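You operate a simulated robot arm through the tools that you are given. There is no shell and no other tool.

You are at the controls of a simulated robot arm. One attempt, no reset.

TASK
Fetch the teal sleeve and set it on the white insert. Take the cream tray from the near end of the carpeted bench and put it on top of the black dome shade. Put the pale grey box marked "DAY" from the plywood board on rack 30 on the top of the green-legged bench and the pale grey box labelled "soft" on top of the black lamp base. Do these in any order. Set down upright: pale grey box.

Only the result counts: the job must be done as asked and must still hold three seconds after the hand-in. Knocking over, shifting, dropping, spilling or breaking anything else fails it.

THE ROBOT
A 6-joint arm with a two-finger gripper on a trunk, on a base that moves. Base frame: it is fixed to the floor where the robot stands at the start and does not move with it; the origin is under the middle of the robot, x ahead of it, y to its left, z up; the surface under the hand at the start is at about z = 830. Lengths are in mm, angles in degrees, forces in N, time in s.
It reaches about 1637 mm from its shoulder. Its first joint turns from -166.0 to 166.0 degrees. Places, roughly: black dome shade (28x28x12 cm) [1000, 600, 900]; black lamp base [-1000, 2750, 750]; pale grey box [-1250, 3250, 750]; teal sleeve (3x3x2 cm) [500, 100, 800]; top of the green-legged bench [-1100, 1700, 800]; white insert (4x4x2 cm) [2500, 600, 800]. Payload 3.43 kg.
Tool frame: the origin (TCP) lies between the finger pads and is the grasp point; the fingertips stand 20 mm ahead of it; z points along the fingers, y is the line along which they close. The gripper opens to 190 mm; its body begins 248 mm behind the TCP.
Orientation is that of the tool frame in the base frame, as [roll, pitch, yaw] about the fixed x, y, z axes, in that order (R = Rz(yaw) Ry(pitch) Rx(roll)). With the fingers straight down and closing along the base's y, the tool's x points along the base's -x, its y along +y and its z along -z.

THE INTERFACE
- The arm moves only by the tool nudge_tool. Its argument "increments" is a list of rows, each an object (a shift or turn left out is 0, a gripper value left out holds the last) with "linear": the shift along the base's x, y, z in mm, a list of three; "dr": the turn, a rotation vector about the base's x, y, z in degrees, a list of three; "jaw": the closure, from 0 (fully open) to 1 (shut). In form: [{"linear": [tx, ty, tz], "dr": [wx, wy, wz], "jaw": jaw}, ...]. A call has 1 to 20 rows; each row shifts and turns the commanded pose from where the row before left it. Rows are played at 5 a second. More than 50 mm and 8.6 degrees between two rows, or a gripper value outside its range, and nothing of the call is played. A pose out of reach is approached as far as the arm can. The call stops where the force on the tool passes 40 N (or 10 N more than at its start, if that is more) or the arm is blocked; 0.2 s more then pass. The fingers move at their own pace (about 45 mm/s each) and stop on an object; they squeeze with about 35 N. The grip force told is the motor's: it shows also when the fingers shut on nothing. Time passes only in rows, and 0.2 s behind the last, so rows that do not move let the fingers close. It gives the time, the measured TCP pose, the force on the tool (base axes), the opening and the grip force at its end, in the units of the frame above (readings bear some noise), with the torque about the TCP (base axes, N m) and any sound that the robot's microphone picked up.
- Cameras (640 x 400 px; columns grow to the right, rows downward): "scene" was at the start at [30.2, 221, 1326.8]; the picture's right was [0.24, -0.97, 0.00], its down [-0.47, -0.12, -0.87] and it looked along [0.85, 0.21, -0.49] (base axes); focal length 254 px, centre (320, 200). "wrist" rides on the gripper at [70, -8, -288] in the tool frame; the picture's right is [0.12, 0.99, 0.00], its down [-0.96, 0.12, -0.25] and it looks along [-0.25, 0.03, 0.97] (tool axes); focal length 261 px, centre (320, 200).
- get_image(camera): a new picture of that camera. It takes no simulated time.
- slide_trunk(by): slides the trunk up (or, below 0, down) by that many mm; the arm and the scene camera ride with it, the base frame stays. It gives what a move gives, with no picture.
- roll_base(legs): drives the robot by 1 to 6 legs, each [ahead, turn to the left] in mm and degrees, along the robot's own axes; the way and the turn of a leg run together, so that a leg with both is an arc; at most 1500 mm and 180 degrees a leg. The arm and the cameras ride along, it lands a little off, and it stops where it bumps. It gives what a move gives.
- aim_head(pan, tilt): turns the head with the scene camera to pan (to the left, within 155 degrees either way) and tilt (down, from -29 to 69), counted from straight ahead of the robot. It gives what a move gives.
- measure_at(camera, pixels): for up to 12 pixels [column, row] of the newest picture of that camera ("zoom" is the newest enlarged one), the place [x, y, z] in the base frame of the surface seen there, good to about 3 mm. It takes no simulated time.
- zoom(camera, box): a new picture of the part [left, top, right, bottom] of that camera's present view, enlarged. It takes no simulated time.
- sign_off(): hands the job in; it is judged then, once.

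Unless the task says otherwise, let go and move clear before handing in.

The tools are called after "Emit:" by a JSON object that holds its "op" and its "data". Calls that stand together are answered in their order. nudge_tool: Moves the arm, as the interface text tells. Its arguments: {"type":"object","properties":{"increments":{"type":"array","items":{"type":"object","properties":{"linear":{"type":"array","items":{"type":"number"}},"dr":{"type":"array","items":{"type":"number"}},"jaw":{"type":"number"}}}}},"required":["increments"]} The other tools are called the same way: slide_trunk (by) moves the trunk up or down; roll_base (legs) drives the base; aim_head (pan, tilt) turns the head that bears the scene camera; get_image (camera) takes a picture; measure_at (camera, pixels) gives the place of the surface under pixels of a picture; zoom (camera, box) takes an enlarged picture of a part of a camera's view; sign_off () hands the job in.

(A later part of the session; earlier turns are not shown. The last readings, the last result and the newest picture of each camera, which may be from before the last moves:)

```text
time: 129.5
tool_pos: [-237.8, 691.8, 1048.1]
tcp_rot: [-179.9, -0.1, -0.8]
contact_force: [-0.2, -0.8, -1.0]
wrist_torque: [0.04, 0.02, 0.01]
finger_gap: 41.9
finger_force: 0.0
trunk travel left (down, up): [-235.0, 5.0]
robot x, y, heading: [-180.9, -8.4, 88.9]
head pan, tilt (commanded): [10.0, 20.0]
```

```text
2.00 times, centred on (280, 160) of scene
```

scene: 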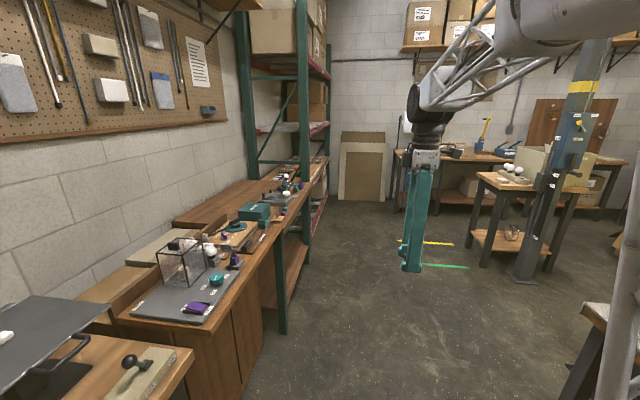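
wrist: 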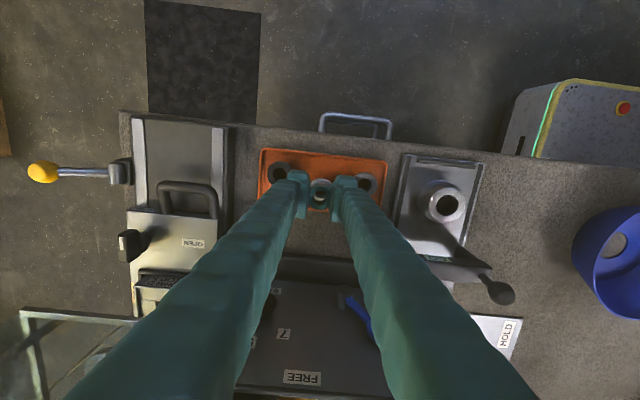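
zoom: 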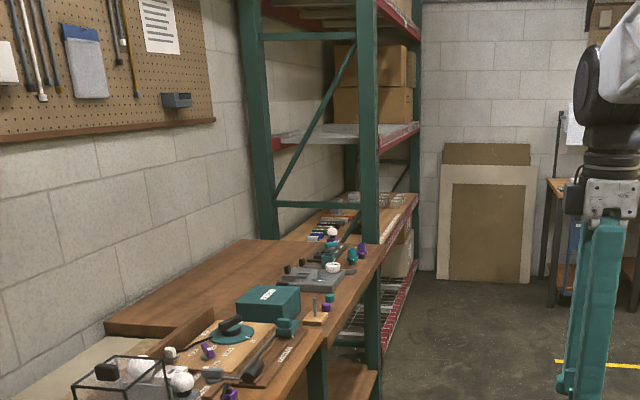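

There is ample room (rack front x≈−850 to −945, table from x≈818). I turn slightly right and drive to about (100, 2700).

Emit:
{"op": "roll_base", "data": {"legs": [[0, -5], [1400, 0], [1300, 0]]}}

Emit:
{"op": "roll_base", "data": {"legs": [[0, 96]]}}

Emit:
{"op": "get_image", "data": {"camera": "scene"}}

```text
time: 143.0
tool_pos: [111.4, 3366.5, 1047.4]
tcp_rot: [-179.9, -0.1, -5.6]
contact_force: [0.8, -0.2, 0.2]
wrist_torque: [0.05, -0.03, 0.0]
finger_gap: 41.9
finger_force: 0.0
trunk travel left (down, up): [-235.0, 5.0]
robot x, y, heading: [110.3, 2668.9, 83.7]
head pan, tilt (commanded): [10.0, 20.0]
```

```text
time: 147.7
tool_pos: [-585.3, 2585.4, 1047.1]
tcp_rot: [-179.9, -0.1, 91.2]
contact_force: [-0.1, 0.3, 0.1]
wrist_torque: [0.01, -0.01, 0.02]
finger_gap: 41.8
finger_force: 0.1
trunk travel left (down, up): [-235.0, 5.0]
robot x, y, heading: [106.9, 2668.3, -179.2]
head pan, tilt (commanded): [10.0, 20.0]
```

```text
taken
```

scene: 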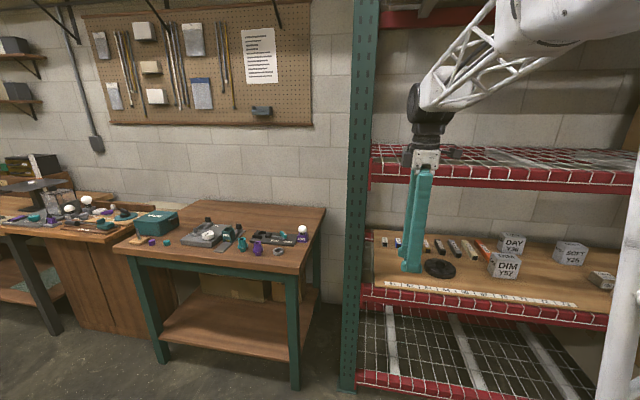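

The rack now shows boxes "DAY" at (513,243), "DIM" at (505,265), "SOFT" at (570,255), and a black disc base at (440,268). I zoom and measure these and the shelf above.

Emit:
{"op": "zoom", "data": {"camera": "scene", "box": [360, 215, 630, 320]}}

Emit:
{"op": "measure_at", "data": {"camera": "scene", "pixels": [[440, 268], [513, 243], [505, 265], [570, 255], [600, 280], [440, 288], [450, 315], [400, 185], [600, 185], [500, 152], [355, 250], [600, 160]]}}

```text
2.37 times, centred on (495, 268) of scene
```

zoom: 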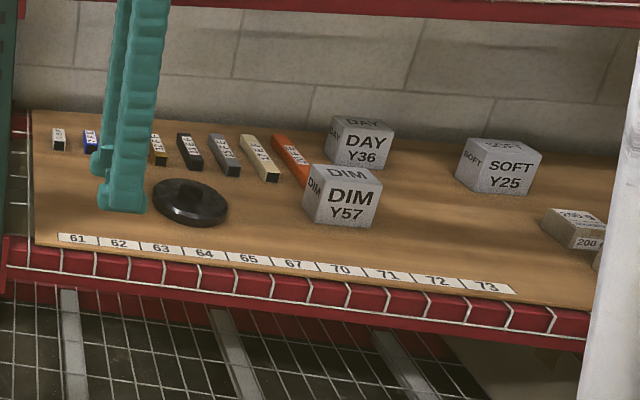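

```text
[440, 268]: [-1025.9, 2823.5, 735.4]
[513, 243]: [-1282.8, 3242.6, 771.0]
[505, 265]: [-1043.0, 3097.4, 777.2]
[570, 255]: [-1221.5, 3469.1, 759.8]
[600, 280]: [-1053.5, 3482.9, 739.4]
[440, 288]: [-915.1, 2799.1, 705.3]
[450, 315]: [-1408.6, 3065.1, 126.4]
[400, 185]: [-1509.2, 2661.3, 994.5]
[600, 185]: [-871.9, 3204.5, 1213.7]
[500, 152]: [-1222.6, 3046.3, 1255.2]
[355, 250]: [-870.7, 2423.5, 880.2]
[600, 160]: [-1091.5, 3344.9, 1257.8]
```

The plywood board is at z≈705 with DAY near (−1283, 3243), SOFT near (−1221, 3469), DIM in front, and the lamp base disc at (−1026, 2823, 735); the shelf above has its beam at z≈1213, so a straight-down hand would not fit deep inside. I measure the arm's own links and the beam to plan a tilted approach.

Emit:
{"op": "measure_at", "data": {"camera": "scene", "pixels": [[432, 105], [430, 125], [425, 160], [425, 150], [460, 70], [520, 45], [415, 268], [520, 178], [520, 165], [480, 295], [480, 308], [418, 170]]}}

Emit:
{"op": "aim_head", "data": {"pan": -20, "tilt": -10}}

Emit:
{"op": "get_image", "data": {"camera": "scene"}}

```text
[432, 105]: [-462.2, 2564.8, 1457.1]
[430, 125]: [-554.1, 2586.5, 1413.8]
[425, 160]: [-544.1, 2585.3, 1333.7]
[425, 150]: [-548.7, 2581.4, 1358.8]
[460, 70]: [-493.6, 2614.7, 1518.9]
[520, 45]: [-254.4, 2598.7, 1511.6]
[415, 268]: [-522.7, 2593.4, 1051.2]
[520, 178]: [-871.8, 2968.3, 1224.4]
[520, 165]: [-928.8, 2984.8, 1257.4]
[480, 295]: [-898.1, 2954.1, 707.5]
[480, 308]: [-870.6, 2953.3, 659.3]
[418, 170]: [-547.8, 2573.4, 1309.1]
```

```text
time: 148.7
tool_pos: [-584.5, 2587.1, 1047.1]
tcp_rot: [180.0, 0.0, 91.4]
contact_force: [-0.9, 0.0, -0.1]
wrist_torque: [0.02, -0.01, 0.01]
finger_gap: 41.6
finger_force: 0.0
trunk travel left (down, up): [-235.0, 5.0]
robot x, y, heading: [112.0, 2669.9, -179.3]
head pan, tilt (commanded): [-20.0, -10.0]
```

```text
taken
```

scene: 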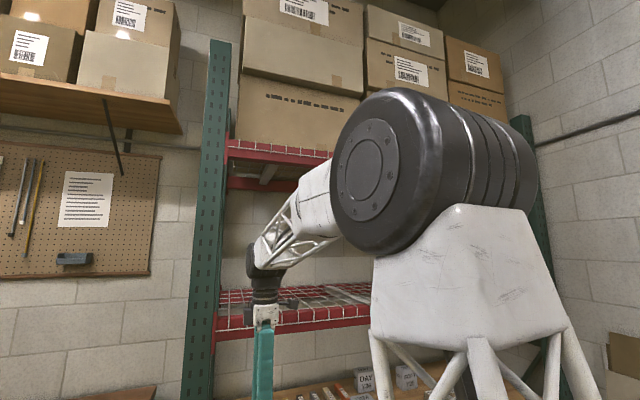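

The elbow is the big black drum at about (385,170). I measure it and the forearm to learn the link lengths.

Emit:
{"op": "measure_at", "data": {"camera": "scene", "pixels": [[370, 170], [385, 95], [390, 245], [340, 170], [270, 255], [262, 280], [265, 310], [290, 225], [320, 190], [470, 240], [390, 320], [265, 265]]}}

```text
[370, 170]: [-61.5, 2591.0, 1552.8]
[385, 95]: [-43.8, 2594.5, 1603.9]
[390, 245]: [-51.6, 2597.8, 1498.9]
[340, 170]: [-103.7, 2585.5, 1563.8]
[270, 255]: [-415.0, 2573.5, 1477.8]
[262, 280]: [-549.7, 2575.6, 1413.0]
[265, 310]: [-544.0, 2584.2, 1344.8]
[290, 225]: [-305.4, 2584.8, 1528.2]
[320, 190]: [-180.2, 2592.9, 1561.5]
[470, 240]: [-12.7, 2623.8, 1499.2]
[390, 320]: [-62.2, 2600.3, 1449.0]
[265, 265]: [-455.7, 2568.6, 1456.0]
```

The elbow is at about (−55, 2600, 1552), so the links are roughly 850 and 530 mm, and a hand tilted about 35° below horizontal will fit under the beam. I now look at the boxes closely for size and orientation.

Emit:
{"op": "aim_head", "data": {"pan": -25, "tilt": 25}}

Emit:
{"op": "get_image", "data": {"camera": "scene"}}

```text
time: 149.7
tool_pos: [-585.5, 2587.3, 1047.7]
tcp_rot: [-179.9, -0.1, 91.3]
contact_force: [0.5, -0.5, 0.0]
wrist_torque: [-0.02, -0.03, -0.03]
finger_gap: 41.8
finger_force: 0.1
trunk travel left (down, up): [-235.0, 5.0]
robot x, y, heading: [114.2, 2667.1, -179.4]
head pan, tilt (commanded): [-25.0, 25.0]
```

```text
taken
```

scene: 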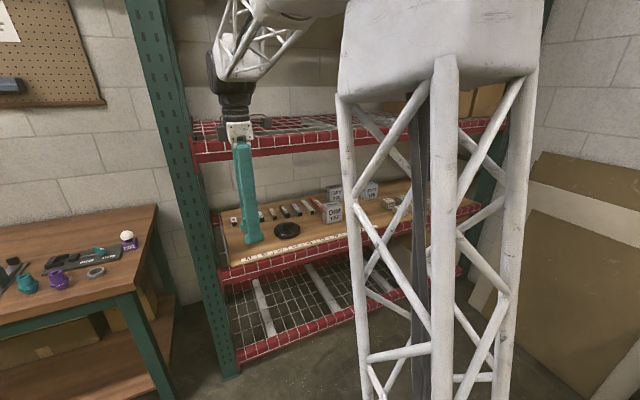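

The column hides the boxes from here. I shift the robot sideways to y≈3000 by turning right, driving 330 mm and turning back.

Emit:
{"op": "roll_base", "data": {"legs": [[0, -90], [335, 0], [0, 90]]}}

Emit:
{"op": "aim_head", "data": {"pan": -8, "tilt": 28}}

Emit:
{"op": "get_image", "data": {"camera": "scene"}}

```text
time: 160.0
tool_pos: [-589.0, 2910.6, 1046.4]
tcp_rot: [-179.9, -0.1, 92.0]
contact_force: [0.3, -1.3, 0.2]
wrist_torque: [-0.05, 0.01, -0.04]
finger_gap: 41.8
finger_force: 0.0
trunk travel left (down, up): [-235.0, 5.0]
robot x, y, heading: [103.3, 3004.0, -178.5]
head pan, tilt (commanded): [-25.0, 25.0]
```

```text
time: 160.8
tool_pos: [-587.3, 2910.8, 1046.8]
tcp_rot: [-179.9, 0.0, 92.0]
contact_force: [0.6, 0.1, -0.4]
wrist_torque: [0.01, -0.04, 0.0]
finger_gap: 41.6
finger_force: 0.1
trunk travel left (down, up): [-235.0, 5.0]
robot x, y, heading: [106.3, 3002.3, -178.5]
head pan, tilt (commanded): [-8.0, 28.0]
```

```text
taken
```

scene: 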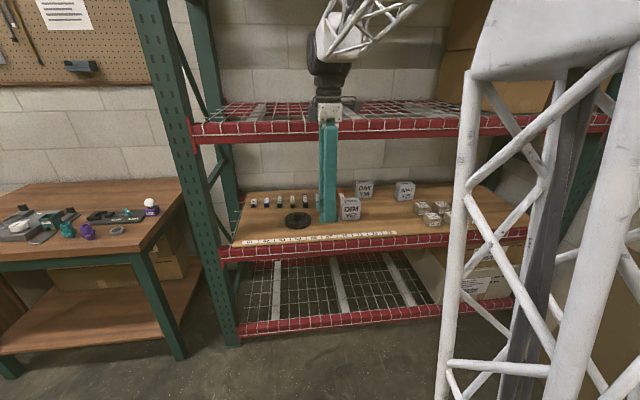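

The boxes are visible again at (364,195) DAY, (349,207) DIM and (404,192) SOFT. I zoom for details.

Emit:
{"op": "zoom", "data": {"camera": "scene", "box": [325, 170, 455, 240]}}

```text
4.92 times, centred on (390, 205) of scene
```

zoom: 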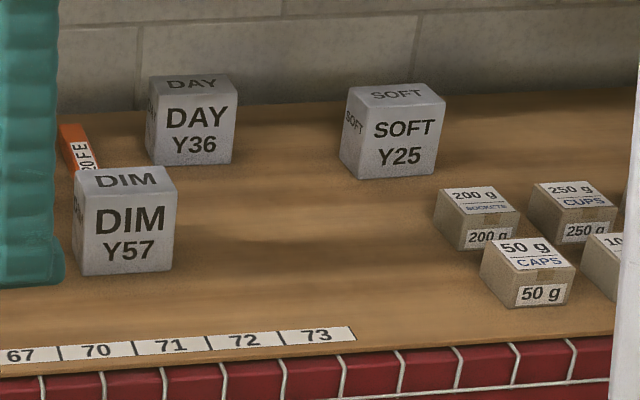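

Emit:
{"op": "measure_at", "data": {"camera": "zoom", "pixels": [[158, 97], [236, 103], [160, 160], [230, 160], [195, 130], [160, 79], [225, 77], [363, 114], [442, 104], [365, 174], [435, 170], [352, 88]]}}

Emit:
{"op": "measure_at", "data": {"camera": "zoom", "pixels": [[428, 86], [395, 95], [195, 88], [345, 150], [343, 135], [152, 130], [84, 270], [170, 265], [85, 200], [172, 190], [80, 172], [165, 170]]}}

```text
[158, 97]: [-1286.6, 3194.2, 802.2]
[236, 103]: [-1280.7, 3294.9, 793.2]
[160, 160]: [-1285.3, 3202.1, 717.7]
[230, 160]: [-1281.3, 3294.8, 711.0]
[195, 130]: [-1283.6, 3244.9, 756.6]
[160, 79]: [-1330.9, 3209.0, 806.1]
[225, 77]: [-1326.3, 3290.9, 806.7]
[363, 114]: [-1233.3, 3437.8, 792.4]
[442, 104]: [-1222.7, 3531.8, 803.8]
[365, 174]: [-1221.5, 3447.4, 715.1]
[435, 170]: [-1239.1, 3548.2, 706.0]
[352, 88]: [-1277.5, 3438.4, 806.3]
```

```text
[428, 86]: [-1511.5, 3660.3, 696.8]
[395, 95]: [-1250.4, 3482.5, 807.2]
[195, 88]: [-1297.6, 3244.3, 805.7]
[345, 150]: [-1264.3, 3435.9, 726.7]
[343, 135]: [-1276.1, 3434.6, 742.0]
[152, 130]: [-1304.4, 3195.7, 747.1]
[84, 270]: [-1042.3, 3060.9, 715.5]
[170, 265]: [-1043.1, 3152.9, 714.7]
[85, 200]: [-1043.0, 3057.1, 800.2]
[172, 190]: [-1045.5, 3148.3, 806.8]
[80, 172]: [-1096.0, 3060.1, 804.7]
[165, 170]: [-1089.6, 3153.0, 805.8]
```

The boxes are about 100 mm cubes (z 706–806); DAY's front face is at x≈−1284, y 3194–3295, SOFT's near (−1228, 3440–3545). I turn the hand about z so its camera will be on top once I tilt it into the rack.

Emit:
{"op": "nudge_tool", "data": {"increments": [{"dr": [0, 0, 8]}, {"dr": [0, 0, 8]}, {"dr": [0, 0, 8]}, {"dr": [0, 0, 8]}, {"dr": [0, 0, 8]}, {"dr": [0, 0, 8]}, {"dr": [0, 0, 8]}, {"dr": [0, 0, 8]}, {"dr": [0, 0, 8]}, {"dr": [0, 0, 8]}, {"dr": [0, 0, 8]}, {}]}}

```text
time: 163.4
tool_pos: [-589.6, 2909.9, 1047.0]
tcp_rot: [-179.9, -0.2, -179.9]
contact_force: [-0.2, 0.2, -0.2]
wrist_torque: [0.0, -0.01, 0.0]
finger_gap: 41.8
finger_force: 0.0
trunk travel left (down, up): [-235.0, 5.0]
robot x, y, heading: [104.8, 2998.0, -178.4]
head pan, tilt (commanded): [-8.0, 28.0]
```

Yaw is now 180°, with the tool's x pointing toward the rack. I lower the trunk, then tilt the hand about its wrist toward the rack.

Emit:
{"op": "slide_trunk", "data": {"by": -220}}

Emit:
{"op": "nudge_tool", "data": {"increments": [{"linear": [-46.1, 0, 2.5], "dr": [0, 6.11, 0], "jaw": 0.6}, {"linear": [-45.6, 0, 7.4], "dr": [0, 6.11, 0], "jaw": 0.4}, {"linear": [-44.5, 0, 12.2], "dr": [0, 6.11, 0], "jaw": 0.2}, {"linear": [-43, 0, 16.8], "dr": [0, 6.11, 0], "jaw": 0.15}, {}]}}

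Emit:
{"op": "get_image", "data": {"camera": "scene"}}

Emit:
{"op": "get_image", "data": {"camera": "wrist"}}

```text
time: 165.7
tool_pos: [-588.3, 2911.8, 826.6]
tcp_rot: [-179.9, -0.1, 180.0]
contact_force: [-0.5, 0.6, 0.3]
wrist_torque: [-0.02, 0.03, -0.02]
finger_gap: 41.7
finger_force: 0.2
trunk travel left (down, up): [-15.0, 225.0]
robot x, y, heading: [101.7, 2998.7, -178.0]
head pan, tilt (commanded): [-8.0, 28.0]
```

```text
time: 166.9
tool_pos: [-768.1, 2910.8, 865.3]
tcp_rot: [-180.0, -24.6, -179.9]
contact_force: [-0.4, -0.1, -0.6]
wrist_torque: [-0.02, -0.03, -0.02]
finger_gap: 144.9
finger_force: 0.1
trunk travel left (down, up): [-15.0, 225.0]
robot x, y, heading: [104.8, 3003.1, -178.6]
head pan, tilt (commanded): [-8.0, 28.0]
```

```text
taken
```

scene: 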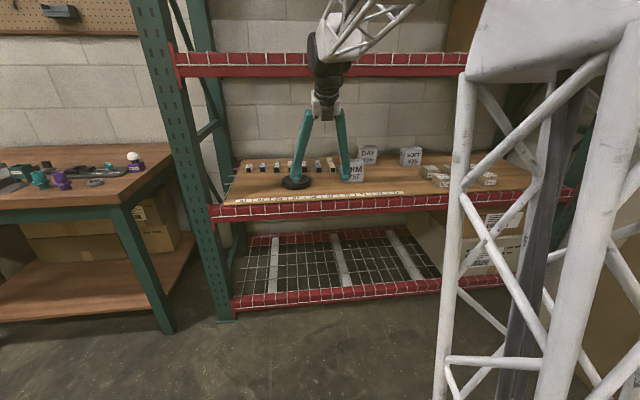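

```text
taken
```

wrist: 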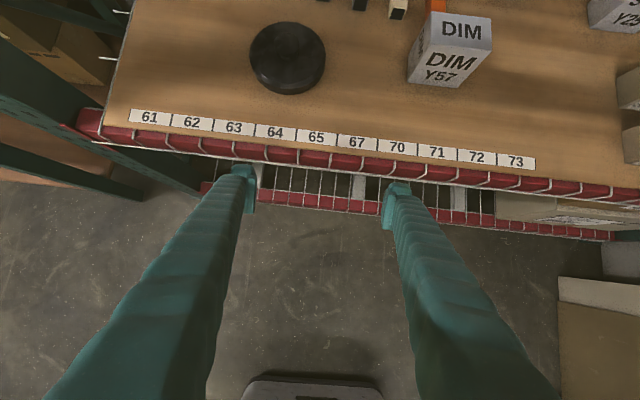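

The tilt works and the view ahead is good: lamp base at (288,57), DIM at (450,50). I continue the tilt to 55° from vertical while shifting toward y≈3100.

Emit:
{"op": "nudge_tool", "data": {"increments": [{"linear": [-41, 0, 15], "dr": [0, 6.11, 0]}, {"linear": [-38.4, 0, 15], "dr": [0, 6.11, 0]}, {"linear": [-35.5, 20, 15], "dr": [0, 6.11, 0]}, {"linear": [-30, 30, 20], "dr": [0, 6.11, 0]}, {"linear": [-15, 35, 20], "dr": [0, 6.11, 0]}, {}]}}

Emit:
{"op": "get_image", "data": {"camera": "scene"}}

Emit:
{"op": "get_image", "data": {"camera": "wrist"}}

```text
time: 168.3
tool_pos: [-929.3, 2990.0, 950.8]
tcp_rot: [179.4, -55.3, -180.0]
contact_force: [-0.5, -0.1, -0.9]
wrist_torque: [0.0, 0.03, 0.0]
finger_gap: 161.5
finger_force: 0.1
out of reach, approached as far as the arm can: row 5
trunk travel left (down, up): [-15.0, 225.0]
robot x, y, heading: [103.1, 3003.3, -178.6]
head pan, tilt (commanded): [-8.0, 28.0]
```

```text
taken
```

scene: 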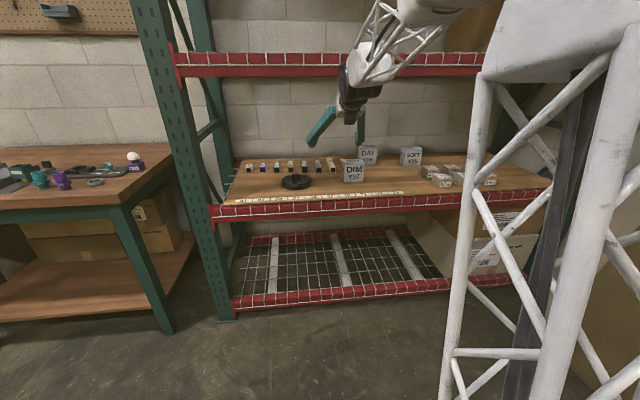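

```text
taken
```

wrist: 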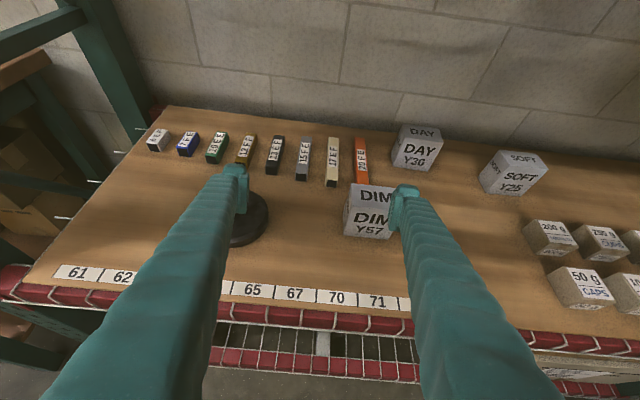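

The last row was only partly reachable with the arm this folded, but the pose is near what I want: tilt 55°, TCP (−929, 2990, 951). The wrist view shows DAY at (417,148) and SOFT at (513,175); I zoom to measure their tops.

Emit:
{"op": "zoom", "data": {"camera": "wrist", "box": [370, 110, 570, 220]}}

```text
3.20 times, centred on (470, 165) of wrist
```

zoom: 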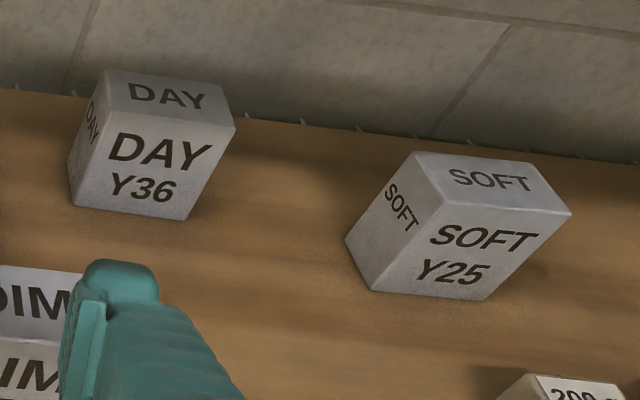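

Emit:
{"op": "measure_at", "data": {"camera": "zoom", "pixels": [[108, 110], [230, 128], [222, 90], [108, 73], [75, 200], [190, 215], [165, 95], [100, 90], [72, 165]]}}

Emit:
{"op": "measure_at", "data": {"camera": "zoom", "pixels": [[442, 205], [565, 213], [530, 168], [416, 157], [370, 285], [480, 297], [350, 240], [490, 185], [400, 220], [500, 240], [430, 180]]}}

```text
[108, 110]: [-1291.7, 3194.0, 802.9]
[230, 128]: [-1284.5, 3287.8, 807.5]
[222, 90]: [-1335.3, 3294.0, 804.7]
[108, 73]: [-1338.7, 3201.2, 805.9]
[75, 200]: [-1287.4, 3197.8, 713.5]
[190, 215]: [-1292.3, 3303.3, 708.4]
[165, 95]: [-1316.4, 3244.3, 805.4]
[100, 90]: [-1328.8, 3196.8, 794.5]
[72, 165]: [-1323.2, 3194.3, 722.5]
```

```text
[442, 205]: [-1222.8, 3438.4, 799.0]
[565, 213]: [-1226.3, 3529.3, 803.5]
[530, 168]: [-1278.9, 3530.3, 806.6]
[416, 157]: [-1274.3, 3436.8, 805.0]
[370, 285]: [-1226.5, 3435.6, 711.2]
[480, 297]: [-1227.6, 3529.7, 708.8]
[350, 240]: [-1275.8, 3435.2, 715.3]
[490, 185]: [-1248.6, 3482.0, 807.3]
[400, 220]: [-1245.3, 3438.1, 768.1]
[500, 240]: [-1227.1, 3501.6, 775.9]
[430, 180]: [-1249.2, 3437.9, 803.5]
```

DAY's top spans x −1288…−1338, y 3194…3294 (about 97×52×100 mm, turned ≈2.5°), SOFT's centre is about (−1250.5, 3483.5). I lower slightly and move to a pre-grasp point on the tool's axis before DAY, passing above DIM.

Emit:
{"op": "nudge_tool", "data": {"increments": [{"linear": [-20, 20, -35]}, {"linear": [-25, 35, -20]}, {"linear": [-30, 38, -5]}, {"linear": [-30, 38, -5]}, {"linear": [-30, 38, -5], "dr": [0, 0, -1.2]}, {"linear": [-30, 38, -5], "dr": [0, 0, -1.3]}, {"linear": [-30, 38, -5]}, {}]}}

Emit:
{"op": "get_image", "data": {"camera": "wrist"}}

Emit:
{"op": "get_image", "data": {"camera": "scene"}}

```text
time: 170.1
tool_pos: [-1121.4, 3155.3, 851.4]
tcp_rot: [175.3, -56.0, 176.6]
contact_force: [-0.6, -0.3, 0.4]
wrist_torque: [-0.02, 0.06, 0.01]
finger_gap: 161.4
finger_force: 0.0
out of reach, approached as far as the arm can: row 1, 2, 3, 4, 5, 7
trunk travel left (down, up): [-15.0, 225.0]
robot x, y, heading: [103.6, 3002.7, -178.7]
head pan, tilt (commanded): [-8.0, 28.0]
```

```text
taken
```

wrist: 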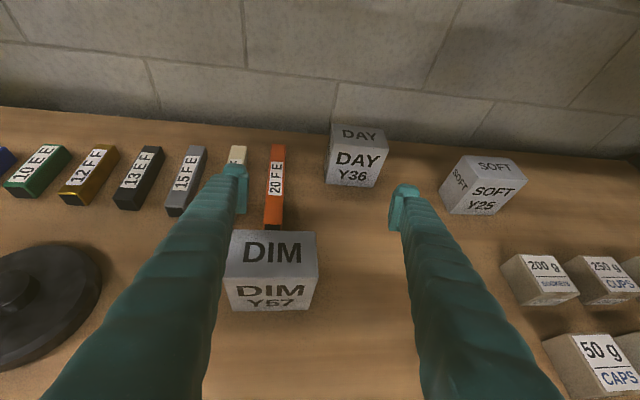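

```text
taken
```

scene: 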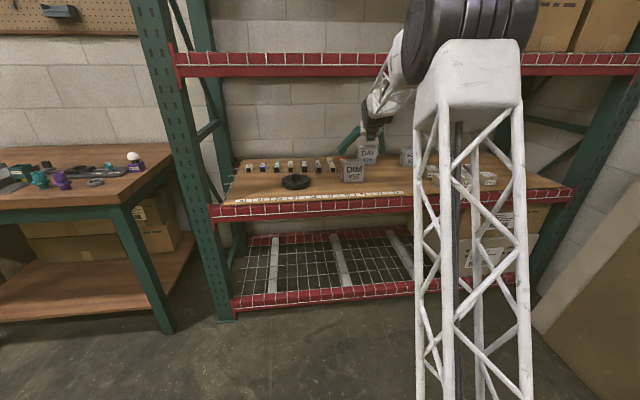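

The arm hit a joint limit (the hand roll drifted to 175.3/176.6 and y stalled at 3155), most likely the last wrist joint wound too far. I back out of the rack and then roll the hand 180° about its own axis the other way.

Emit:
{"op": "nudge_tool", "data": {"increments": [{"linear": [37, -20, 20], "jaw": 0.3}, {"linear": [37, -26, 18], "jaw": 0.45}, {"linear": [37, -26, 16], "jaw": 0.6}, {"linear": [37, -26, 16]}, {"linear": [37, -26, 16]}, {"linear": [37, -26, 14]}, {}]}}

Emit:
{"op": "get_image", "data": {"camera": "scene"}}

```text
time: 171.7
tool_pos: [-898.2, 3002.3, 951.5]
tcp_rot: [176.7, -55.7, 177.1]
contact_force: [0.7, -1.1, -0.2]
wrist_torque: [-0.01, 0.03, 0.04]
finger_gap: 75.9
finger_force: 0.0
out of reach, approached as far as the arm can: row 1
trunk travel left (down, up): [-15.0, 225.0]
robot x, y, heading: [102.0, 3002.9, -178.2]
head pan, tilt (commanded): [-8.0, 28.0]
```

```text
taken
```

scene: 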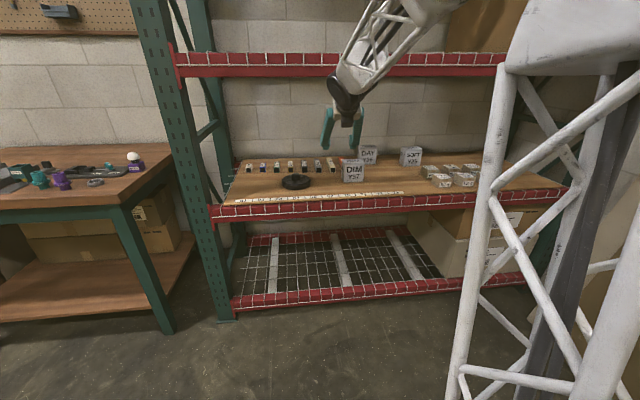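

The hand is back at (−898, 3002, 951) with the fingers narrowed. I roll it about its own axis step by step.

Emit:
{"op": "nudge_tool", "data": {"increments": [{"dr": [-6.9, 0, -4.8]}, {"dr": [-6.9, 0, -4.8]}, {"dr": [-6.9, 0, -4.8]}, {"dr": [-6.9, 0, -4.8]}, {"dr": [-6.9, 0, -4.8]}, {"dr": [-6.9, 0, -4.8]}, {"dr": [-6.9, 0, -4.8]}, {"dr": [-6.9, 0, -4.8]}, {"dr": [-6.9, 0, -4.8]}, {"dr": [-6.9, 0, -4.8]}, {}]}}

Emit:
{"op": "get_image", "data": {"camera": "scene"}}

```text
time: 174.1
tool_pos: [-898.7, 3000.1, 950.8]
tcp_rot: [-130.6, -3.8, 92.0]
contact_force: [-0.3, 0.3, 0.7]
wrist_torque: [0.03, 0.0, -0.04]
finger_gap: 75.8
finger_force: 0.1
trunk travel left (down, up): [-15.0, 225.0]
robot x, y, heading: [104.9, 3002.8, -178.2]
head pan, tilt (commanded): [-8.0, 28.0]
```

```text
taken
```

scene: 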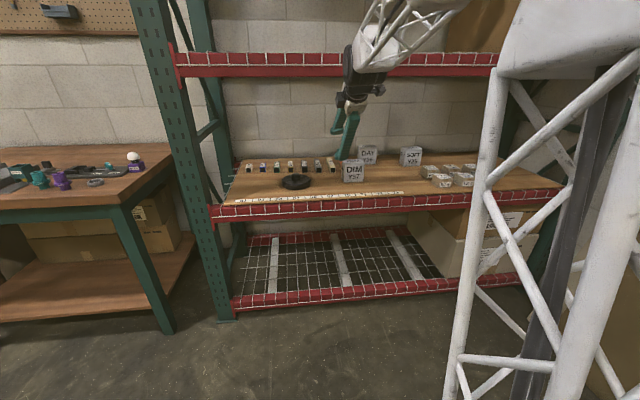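

The roll is half done (the hand still points down and forward about 40°). I continue the other half.

Emit:
{"op": "nudge_tool", "data": {"increments": [{"dr": [-6.6, 0, -5.2]}, {"dr": [-6.6, 0, -5.2]}, {"dr": [-6.6, 0, -5.2]}, {"dr": [-6.6, 0, -5.2]}, {"dr": [-6.6, 0, -5.2]}, {"dr": [-6.6, 0, -5.2]}, {"dr": [-6.6, 0, -5.2]}, {"dr": [-6.6, 0, -5.2]}, {"dr": [-6.6, 0, -5.2]}, {"dr": [-6.6, 0, -5.2]}, {"dr": [-6.6, 0, -5.2]}, {}]}}

Emit:
{"op": "get_image", "data": {"camera": "scene"}}

Emit:
{"op": "get_image", "data": {"camera": "wrist"}}

```text
time: 176.7
tool_pos: [-897.8, 3001.5, 950.4]
tcp_rot: [179.8, 50.9, 2.9]
contact_force: [0.2, -1.3, 0.4]
wrist_torque: [-0.02, -0.01, -0.02]
finger_gap: 76.1
finger_force: 0.2
trunk travel left (down, up): [-15.0, 225.0]
robot x, y, heading: [103.7, 3000.8, -178.7]
head pan, tilt (commanded): [-8.0, 28.0]
```

```text
taken
```

scene: 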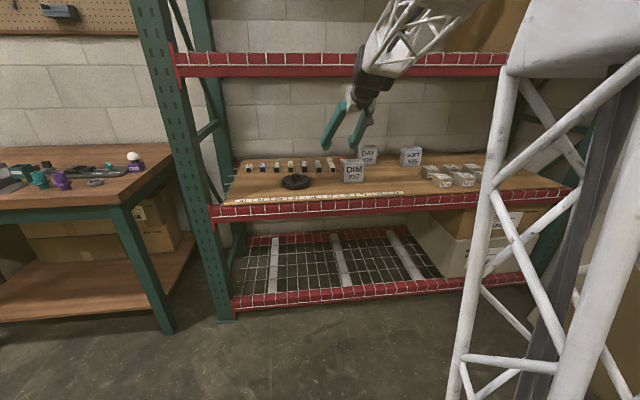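

```text
taken
```

wrist: 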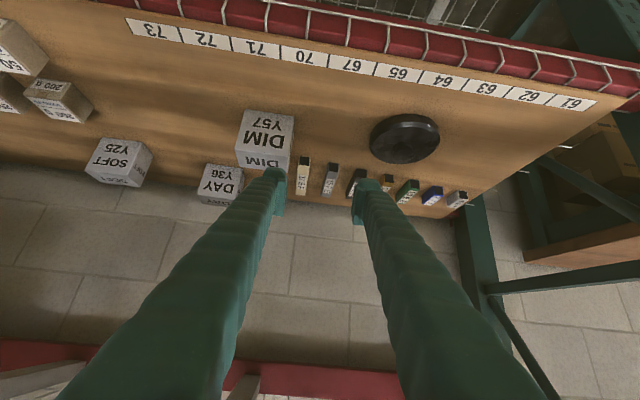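

The hand is now rolled over ([179.8, 50.9, 2.9]) with the camera beneath. I align yaw and tilt for DAY and move to the pre-grasp point (−1153, 3244, 877).

Emit:
{"op": "nudge_tool", "data": {"increments": [{"linear": [-32, 30.4, -9], "dr": [0, 1, -1.8]}, {"linear": [-32, 30.4, -9], "dr": [0, 1, -1.8]}, {"linear": [-32, 30.4, -9], "dr": [0, 0, -1.8]}, {"linear": [-32, 30.4, -9]}, {"linear": [-32, 30.4, -9]}, {"linear": [-32, 30.4, -9]}, {"linear": [-32, 30.4, -9], "jaw": 0.4}, {"linear": [-32, 30.4, -9], "jaw": 0.2}, {"jaw": 0.2}, {}]}}

Emit:
{"op": "get_image", "data": {"camera": "scene"}}

Emit:
{"op": "get_image", "data": {"camera": "wrist"}}

```text
time: 178.9
tool_pos: [-1153.9, 3244.9, 878.3]
tcp_rot: [-179.9, 52.9, -2.5]
contact_force: [0.7, -1.0, -1.5]
wrist_torque: [0.02, 0.01, 0.01]
finger_gap: 151.9
finger_force: 0.1
trunk travel left (down, up): [-15.0, 225.0]
robot x, y, heading: [102.1, 2999.7, -178.4]
head pan, tilt (commanded): [-8.0, 28.0]
```

```text
taken
```

scene: 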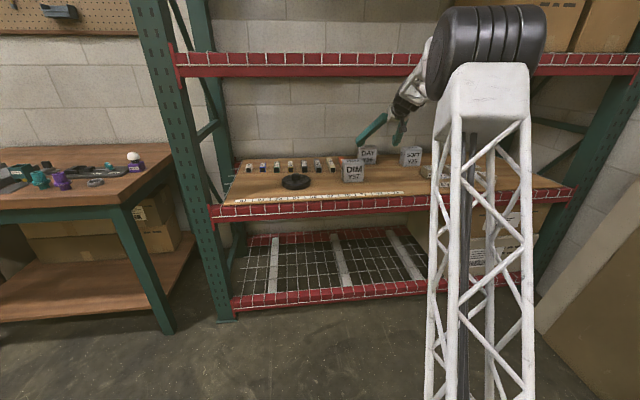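

```text
taken
```

wrist: 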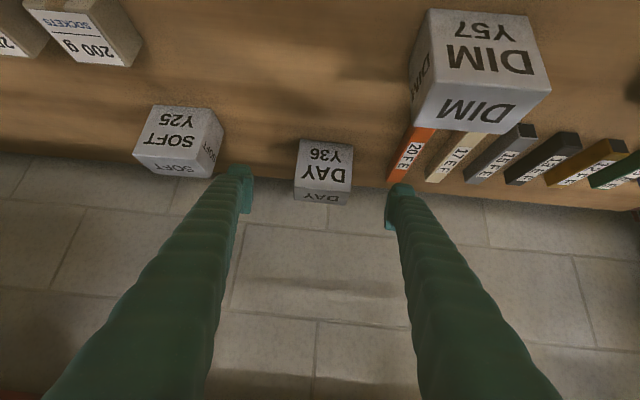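

The pose is as commanded, DAY sits between the fingers at (323,172), but the orange "20 FE" stick at (410,155) may lie ahead of the right finger. I measure it and DAY.

Emit:
{"op": "zoom", "data": {"camera": "wrist", "box": [270, 110, 450, 230]}}

```text
3.33 times, centred on (360, 170) of wrist
```

zoom: 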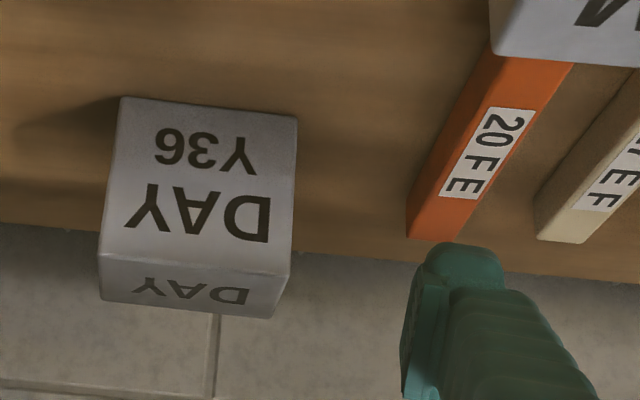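

Emit:
{"op": "measure_at", "data": {"camera": "zoom", "pixels": [[415, 235], [465, 235], [440, 215], [495, 90], [545, 90], [410, 210], [120, 110], [295, 130], [105, 250], [285, 270], [105, 295], [270, 312]]}}

Emit:
{"op": "measure_at", "data": {"camera": "wrist", "pixels": [[399, 192], [389, 222], [243, 205], [240, 170], [392, 205]]}}

```text
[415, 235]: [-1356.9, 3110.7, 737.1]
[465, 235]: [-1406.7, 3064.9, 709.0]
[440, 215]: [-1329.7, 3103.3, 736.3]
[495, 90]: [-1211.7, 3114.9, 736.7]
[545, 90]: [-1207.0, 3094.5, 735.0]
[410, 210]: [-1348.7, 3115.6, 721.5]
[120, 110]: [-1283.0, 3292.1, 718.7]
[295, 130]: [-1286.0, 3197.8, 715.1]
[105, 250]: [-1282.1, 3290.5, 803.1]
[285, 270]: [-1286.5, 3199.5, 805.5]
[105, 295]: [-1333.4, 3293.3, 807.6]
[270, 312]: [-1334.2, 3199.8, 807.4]
```

```text
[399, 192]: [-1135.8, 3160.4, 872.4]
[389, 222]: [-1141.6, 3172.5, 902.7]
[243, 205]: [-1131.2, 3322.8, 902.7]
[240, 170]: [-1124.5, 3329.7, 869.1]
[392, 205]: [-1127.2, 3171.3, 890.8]
```

The orange stick lies at y 3090–3117, below z=737, so the right finger (y≥3145) clears it. I narrow the opening to about 125 mm and advance along the tool axis to DAY's centre (−1309, 3245, 757).

Emit:
{"op": "nudge_tool", "data": {"increments": [{"jaw": 0.34}, {"linear": [-31, 0, -24]}, {"linear": [-31, 0, -24]}, {"linear": [-31, 0, -24]}, {"linear": [-31, 0, -24]}, {"linear": [-31, 0, -24]}, {}]}}

Emit:
{"op": "get_image", "data": {"camera": "wrist"}}

Emit:
{"op": "get_image", "data": {"camera": "scene"}}

```text
time: 180.5
tool_pos: [-1309.9, 3244.9, 757.3]
tcp_rot: [180.0, 52.9, -2.4]
contact_force: [-0.5, 0.2, -0.2]
wrist_torque: [-0.01, 0.03, 0.02]
finger_gap: 125.4
finger_force: 0.0
trunk travel left (down, up): [-15.0, 225.0]
robot x, y, heading: [101.9, 3005.5, -178.5]
head pan, tilt (commanded): [-8.0, 28.0]
```

```text
taken
```

wrist: 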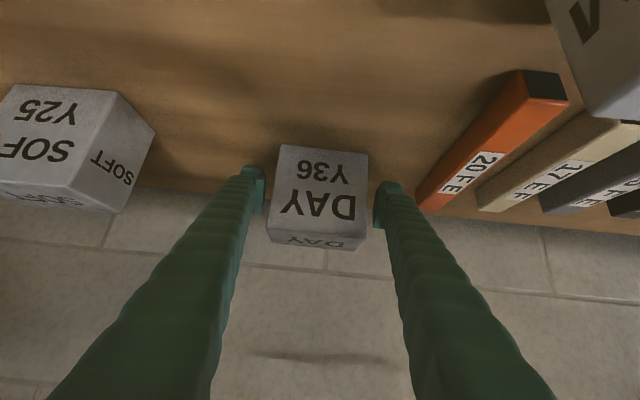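

```text
taken
```

scene: 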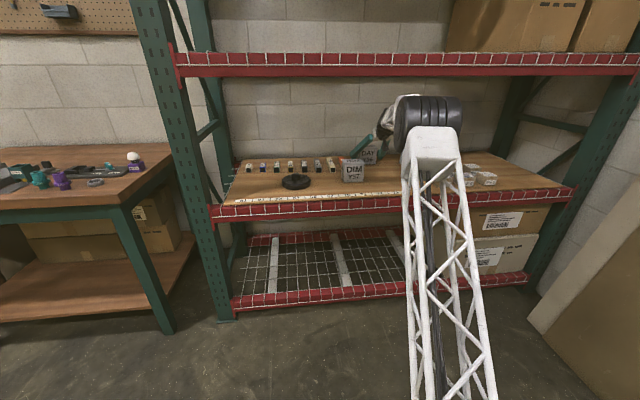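

DAY is between the fingers, no contact so far. I close on it.

Emit:
{"op": "nudge_tool", "data": {"increments": [{"jaw": 0.42}, {"jaw": 0.5}, {"jaw": 0.56}, {"jaw": 0.6}, {"jaw": 0.6}, {"jaw": 0.6}]}}

Emit:
{"op": "get_image", "data": {"camera": "wrist"}}

```text
time: 181.9
tool_pos: [-1310.7, 3243.5, 758.6]
tcp_rot: [179.9, 53.0, -2.5]
contact_force: [-1.1, 0.6, 1.3]
wrist_torque: [-0.07, 0.03, 0.03]
finger_gap: 105.5
finger_force: 34.5
trunk travel left (down, up): [-15.0, 225.0]
robot x, y, heading: [100.1, 3002.3, -178.4]
head pan, tilt (commanded): [-8.0, 28.0]
```

```text
taken
```

wrist: 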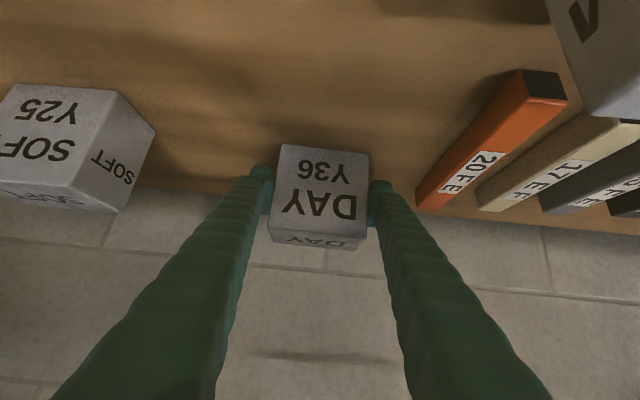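

DAY is gripped (gap 105.5 mm, 34.5 N). I lift it straight up 60 mm and check that it hangs true.

Emit:
{"op": "nudge_tool", "data": {"increments": [{"linear": [0, 0, 10]}, {"linear": [0, 0, 25]}, {"linear": [0, 0, 30]}, {}]}}

Emit:
{"op": "get_image", "data": {"camera": "wrist"}}

Emit:
{"op": "zoom", "data": {"camera": "scene", "box": [330, 80, 480, 200]}}

```text
time: 182.9
tool_pos: [-1310.1, 3244.2, 822.9]
tcp_rot: [-179.9, 52.8, -2.5]
contact_force: [-0.1, -0.6, -2.0]
wrist_torque: [0.02, -0.02, -0.01]
finger_gap: 105.3
finger_force: 35.2
trunk travel left (down, up): [-15.0, 225.0]
robot x, y, heading: [106.7, 3002.4, -178.6]
head pan, tilt (commanded): [-8.0, 28.0]
```

```text
taken
```

wrist: 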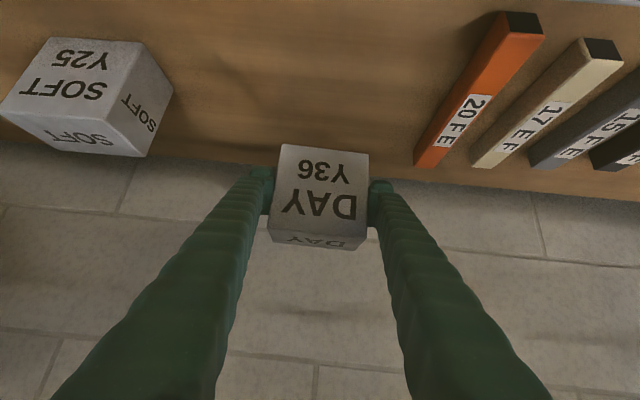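

```text
3.33 times, centred on (405, 140) of scene
```

zoom: 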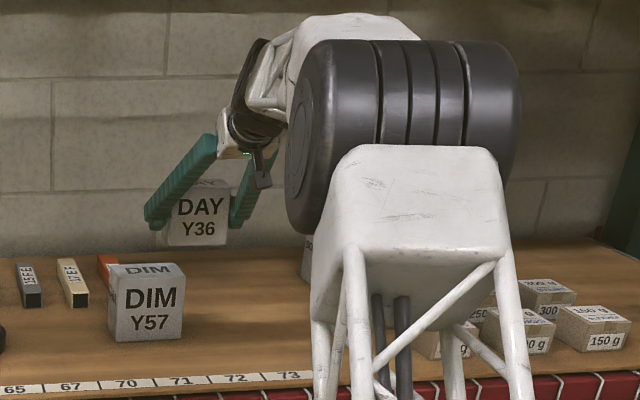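

DAY hangs upright with about 2 N of weight. I withdraw it along +x at this height, keeping clear of DIM, until it is out of the rack.

Emit:
{"op": "nudge_tool", "data": {"increments": [{"linear": [46, 0, 0]}, {"linear": [46, 0, 0]}, {"linear": [46, 0, 0]}, {"linear": [46, 0, 0]}, {"linear": [46, 0, 3]}, {"linear": [46, 0, 5]}, {"linear": [46, 0, 10]}, {"linear": [44, -5, 15]}, {}]}}

Emit:
{"op": "get_image", "data": {"camera": "scene"}}

```text
time: 184.9
tool_pos: [-943.6, 3239.1, 856.3]
tcp_rot: [-179.9, 52.8, -2.5]
contact_force: [0.9, 0.3, -1.0]
wrist_torque: [-0.01, 0.0, 0.01]
finger_gap: 105.3
finger_force: 35.0
trunk travel left (down, up): [-15.0, 225.0]
robot x, y, heading: [102.8, 3002.3, -178.4]
head pan, tilt (commanded): [-8.0, 28.0]
```

```text
taken
```

scene: 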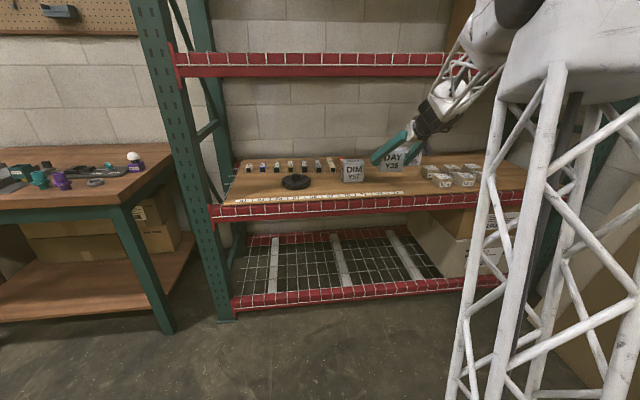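

DAY is out beyond the board front. I back the base 230 mm to clear the rack, raise the trunk 150 mm, then check the view.

Emit:
{"op": "roll_base", "data": {"legs": [[-230, 0]]}}

Emit:
{"op": "slide_trunk", "data": {"by": 150}}

Emit:
{"op": "aim_head", "data": {"pan": 35, "tilt": 25}}

Emit:
{"op": "get_image", "data": {"camera": "scene"}}

```text
time: 186.6
tool_pos: [-711.9, 3247.5, 856.1]
tcp_rot: [180.0, 53.0, -2.6]
contact_force: [0.4, 0.3, -2.1]
wrist_torque: [0.02, -0.01, 0.0]
finger_gap: 105.4
finger_force: 34.2
trunk travel left (down, up): [-15.0, 225.0]
robot x, y, heading: [337.0, 3004.5, -178.4]
head pan, tilt (commanded): [-8.0, 28.0]
```

```text
time: 188.4
tool_pos: [-711.8, 3245.6, 1005.3]
tcp_rot: [180.0, 52.9, -2.5]
contact_force: [-0.1, 0.2, -1.7]
wrist_torque: [-0.01, 0.01, 0.01]
finger_gap: 105.3
finger_force: 35.2
trunk travel left (down, up): [-165.0, 75.0]
robot x, y, heading: [334.2, 3008.1, -178.6]
head pan, tilt (commanded): [-8.0, 28.0]
```

```text
time: 189.5
tool_pos: [-710.3, 3247.6, 1006.2]
tcp_rot: [-180.0, 52.9, -2.4]
contact_force: [0.0, 0.9, -1.5]
wrist_torque: [0.02, -0.02, 0.0]
finger_gap: 105.0
finger_force: 34.2
trunk travel left (down, up): [-165.0, 75.0]
robot x, y, heading: [336.0, 3008.7, -178.2]
head pan, tilt (commanded): [35.0, 25.0]
```

```text
taken
```

scene: 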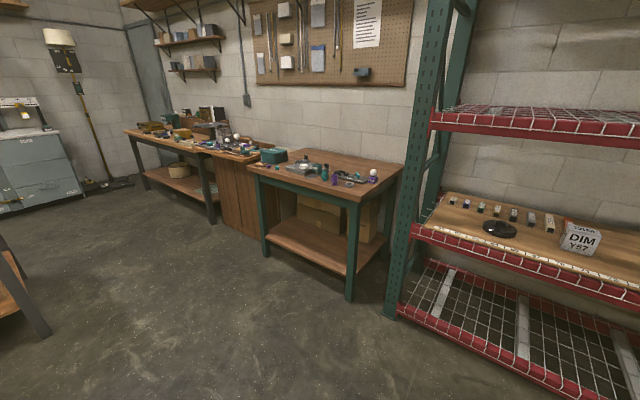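

The green-legged bench stands at (330,190), with a free back half of its top. I zoom and measure for a free spot.

Emit:
{"op": "zoom", "data": {"camera": "scene", "box": [230, 130, 420, 220]}}

```text
3.37 times, centred on (325, 175) of scene
```

zoom: 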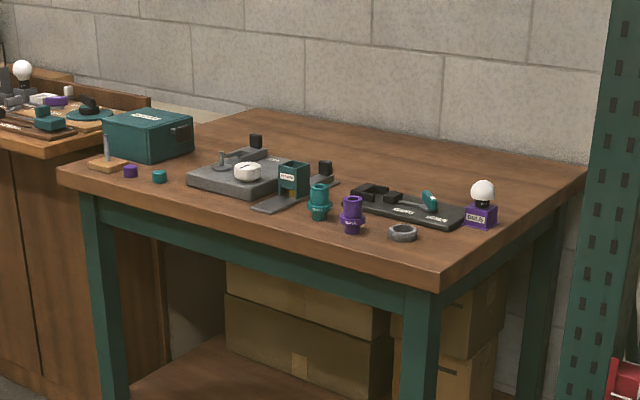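

Emit:
{"op": "measure_at", "data": {"camera": "zoom", "pixels": [[60, 170], [435, 285], [585, 172], [255, 112], [440, 160], [350, 140], [500, 170], [255, 137], [325, 168], [420, 205], [480, 190], [400, 150]]}}

```text
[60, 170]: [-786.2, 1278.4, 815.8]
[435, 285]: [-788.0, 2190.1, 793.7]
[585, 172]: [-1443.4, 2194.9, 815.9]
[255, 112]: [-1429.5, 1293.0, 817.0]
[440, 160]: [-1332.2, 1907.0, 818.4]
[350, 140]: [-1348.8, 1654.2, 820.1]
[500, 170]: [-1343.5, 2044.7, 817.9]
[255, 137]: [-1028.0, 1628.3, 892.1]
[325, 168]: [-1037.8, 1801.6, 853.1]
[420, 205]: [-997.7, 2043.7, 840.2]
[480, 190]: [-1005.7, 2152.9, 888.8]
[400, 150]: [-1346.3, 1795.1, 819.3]
```

The bench top spans x −786…−1435, y 1278…2190 at z≈817.5, and the area around (−1230, 1780) is free. I drive there: turn left, go 1400 mm toward −y, and turn right to face the bench.

Emit:
{"op": "roll_base", "data": {"legs": [[0, 88.5], [1400, 0]]}}

Emit:
{"op": "roll_base", "data": {"legs": [[0, -90]]}}

Emit:
{"op": "aim_head", "data": {"pan": 0, "tilt": 28}}

Emit:
{"op": "get_image", "data": {"camera": "scene"}}

Emit:
{"op": "get_image", "data": {"camera": "wrist"}}

```text
time: 200.4
tool_pos: [64.6, 573.2, 1004.7]
tcp_rot: [179.9, 52.9, 85.9]
contact_force: [-0.7, -0.1, -1.2]
wrist_torque: [0.06, -0.06, 0.01]
finger_gap: 105.3
finger_force: 35.2
trunk travel left (down, up): [-165.0, 75.0]
robot x, y, heading: [334.1, 1613.2, -90.2]
head pan, tilt (commanded): [35.0, 25.0]
```

```text
time: 204.8
tool_pos: [-709.3, 1868.7, 1005.5]
tcp_rot: [180.0, 53.0, -3.5]
contact_force: [0.5, -0.1, -1.3]
wrist_torque: [-0.03, 0.01, 0.02]
finger_gap: 105.2
finger_force: 34.8
trunk travel left (down, up): [-165.0, 75.0]
robot x, y, heading: [333.1, 1616.0, -179.3]
head pan, tilt (commanded): [35.0, 25.0]
```

```text
time: 205.8
tool_pos: [-709.1, 1868.9, 1005.8]
tcp_rot: [180.0, 52.9, -3.5]
contact_force: [-1.0, -0.1, -1.6]
wrist_torque: [0.01, -0.01, 0.01]
finger_gap: 105.1
finger_force: 34.6
trunk travel left (down, up): [-165.0, 75.0]
robot x, y, heading: [332.2, 1613.2, -179.6]
head pan, tilt (commanded): [0.0, 28.0]
```

```text
taken
```

scene: 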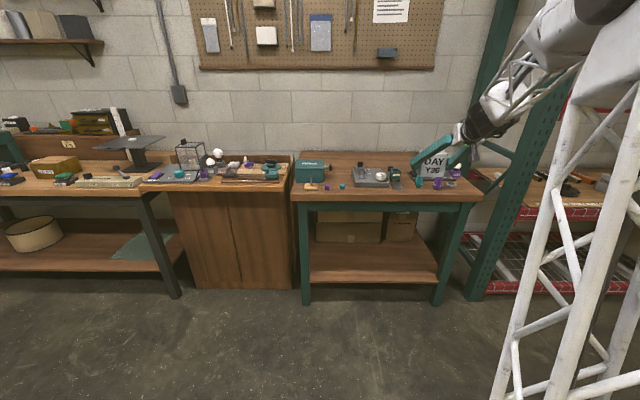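

```text
taken
```

wrist: 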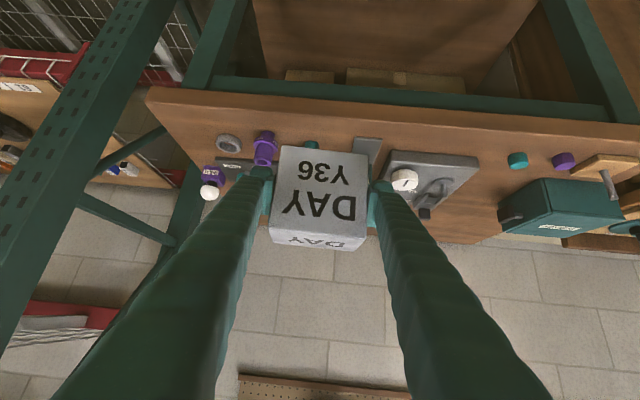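

The hand with DAY stands before the bench. I zoom on the bench top to verify that the back area is free.

Emit:
{"op": "zoom", "data": {"camera": "scene", "box": [285, 140, 485, 215]}}

```text
3.20 times, centred on (385, 178) of scene
```

zoom: 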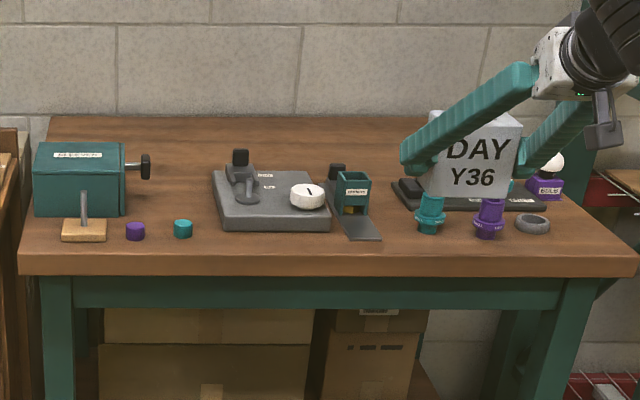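

The back strip behind the grey fixture is bare wood. I measure candidate points there and the fixture's back edge.

Emit:
{"op": "measure_at", "data": {"camera": "zoom", "pixels": [[300, 140], [370, 140], [330, 150], [370, 155], [215, 172], [300, 168], [335, 165], [240, 150], [395, 183], [300, 118], [180, 160], [345, 172]]}}

```text
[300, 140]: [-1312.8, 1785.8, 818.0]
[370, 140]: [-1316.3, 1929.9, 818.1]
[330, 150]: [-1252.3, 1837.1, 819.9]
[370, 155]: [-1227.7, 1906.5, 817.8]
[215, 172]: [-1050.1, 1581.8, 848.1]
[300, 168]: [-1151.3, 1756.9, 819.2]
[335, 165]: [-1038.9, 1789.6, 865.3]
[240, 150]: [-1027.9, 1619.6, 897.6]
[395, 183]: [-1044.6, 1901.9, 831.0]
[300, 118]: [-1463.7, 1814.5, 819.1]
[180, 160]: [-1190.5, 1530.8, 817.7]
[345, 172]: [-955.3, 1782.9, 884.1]
```

The strip x −1100…−1450 is free; I will set DAY at (−1240, 1800). I drive 200 mm closer, then move the arm forward over the items at z≈1005.

Emit:
{"op": "roll_base", "data": {"legs": [[200, 0]]}}

Emit:
{"op": "nudge_tool", "data": {"increments": [{"linear": [-41, -8.5, 0], "dr": [0, 0, 1]}, {"linear": [-41, -8.5, 0], "dr": [0, 0, 1]}, {"linear": [-41, -8.5, 0], "dr": [0, 0, 1]}, {"linear": [-41, -8.5, 0], "dr": [0, 0, 0.5]}, {"linear": [-41, -8.5, 0]}, {"linear": [-41, -8.5, 0]}, {"linear": [-41, -8.5, 0]}, {"linear": [-41, -8.5, 0]}, {}, {}]}}

Emit:
{"op": "get_image", "data": {"camera": "wrist"}}

Emit:
{"op": "get_image", "data": {"camera": "scene"}}

```text
time: 207.4
tool_pos: [-908.2, 1866.8, 1006.3]
tcp_rot: [180.0, 52.9, -3.4]
contact_force: [0.0, -0.2, -1.2]
wrist_torque: [-0.01, 0.0, 0.02]
finger_gap: 105.5
finger_force: 34.6
trunk travel left (down, up): [-165.0, 75.0]
robot x, y, heading: [137.5, 1614.4, -179.2]
head pan, tilt (commanded): [0.0, 28.0]
```

```text
time: 209.6
tool_pos: [-1236.5, 1798.1, 1005.2]
tcp_rot: [180.0, 52.8, 0.1]
contact_force: [0.9, -1.0, -2.6]
wrist_torque: [0.01, 0.0, -0.04]
finger_gap: 105.3
finger_force: 35.2
trunk travel left (down, up): [-165.0, 75.0]
robot x, y, heading: [134.8, 1613.2, -179.2]
head pan, tilt (commanded): [0.0, 28.0]
```

```text
taken
```

wrist: 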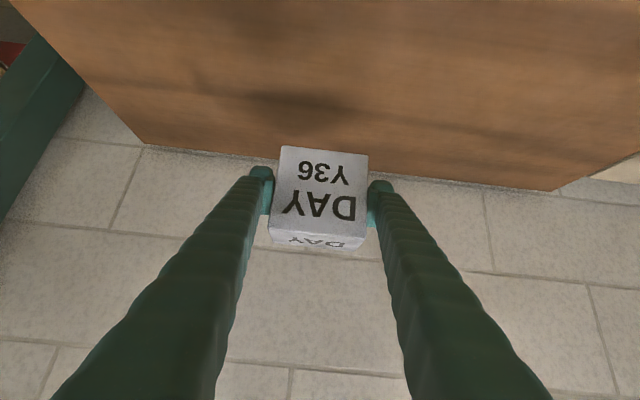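

```text
taken
```

scene: 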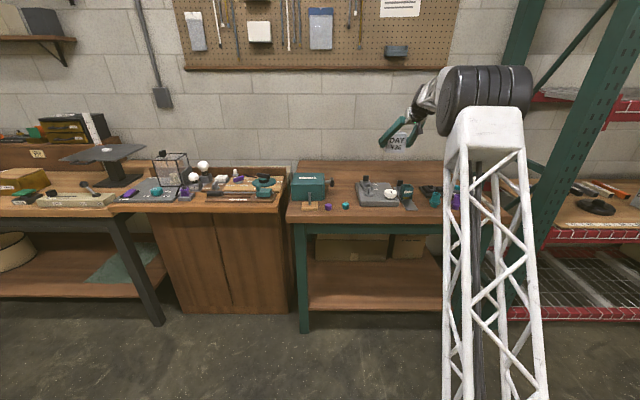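

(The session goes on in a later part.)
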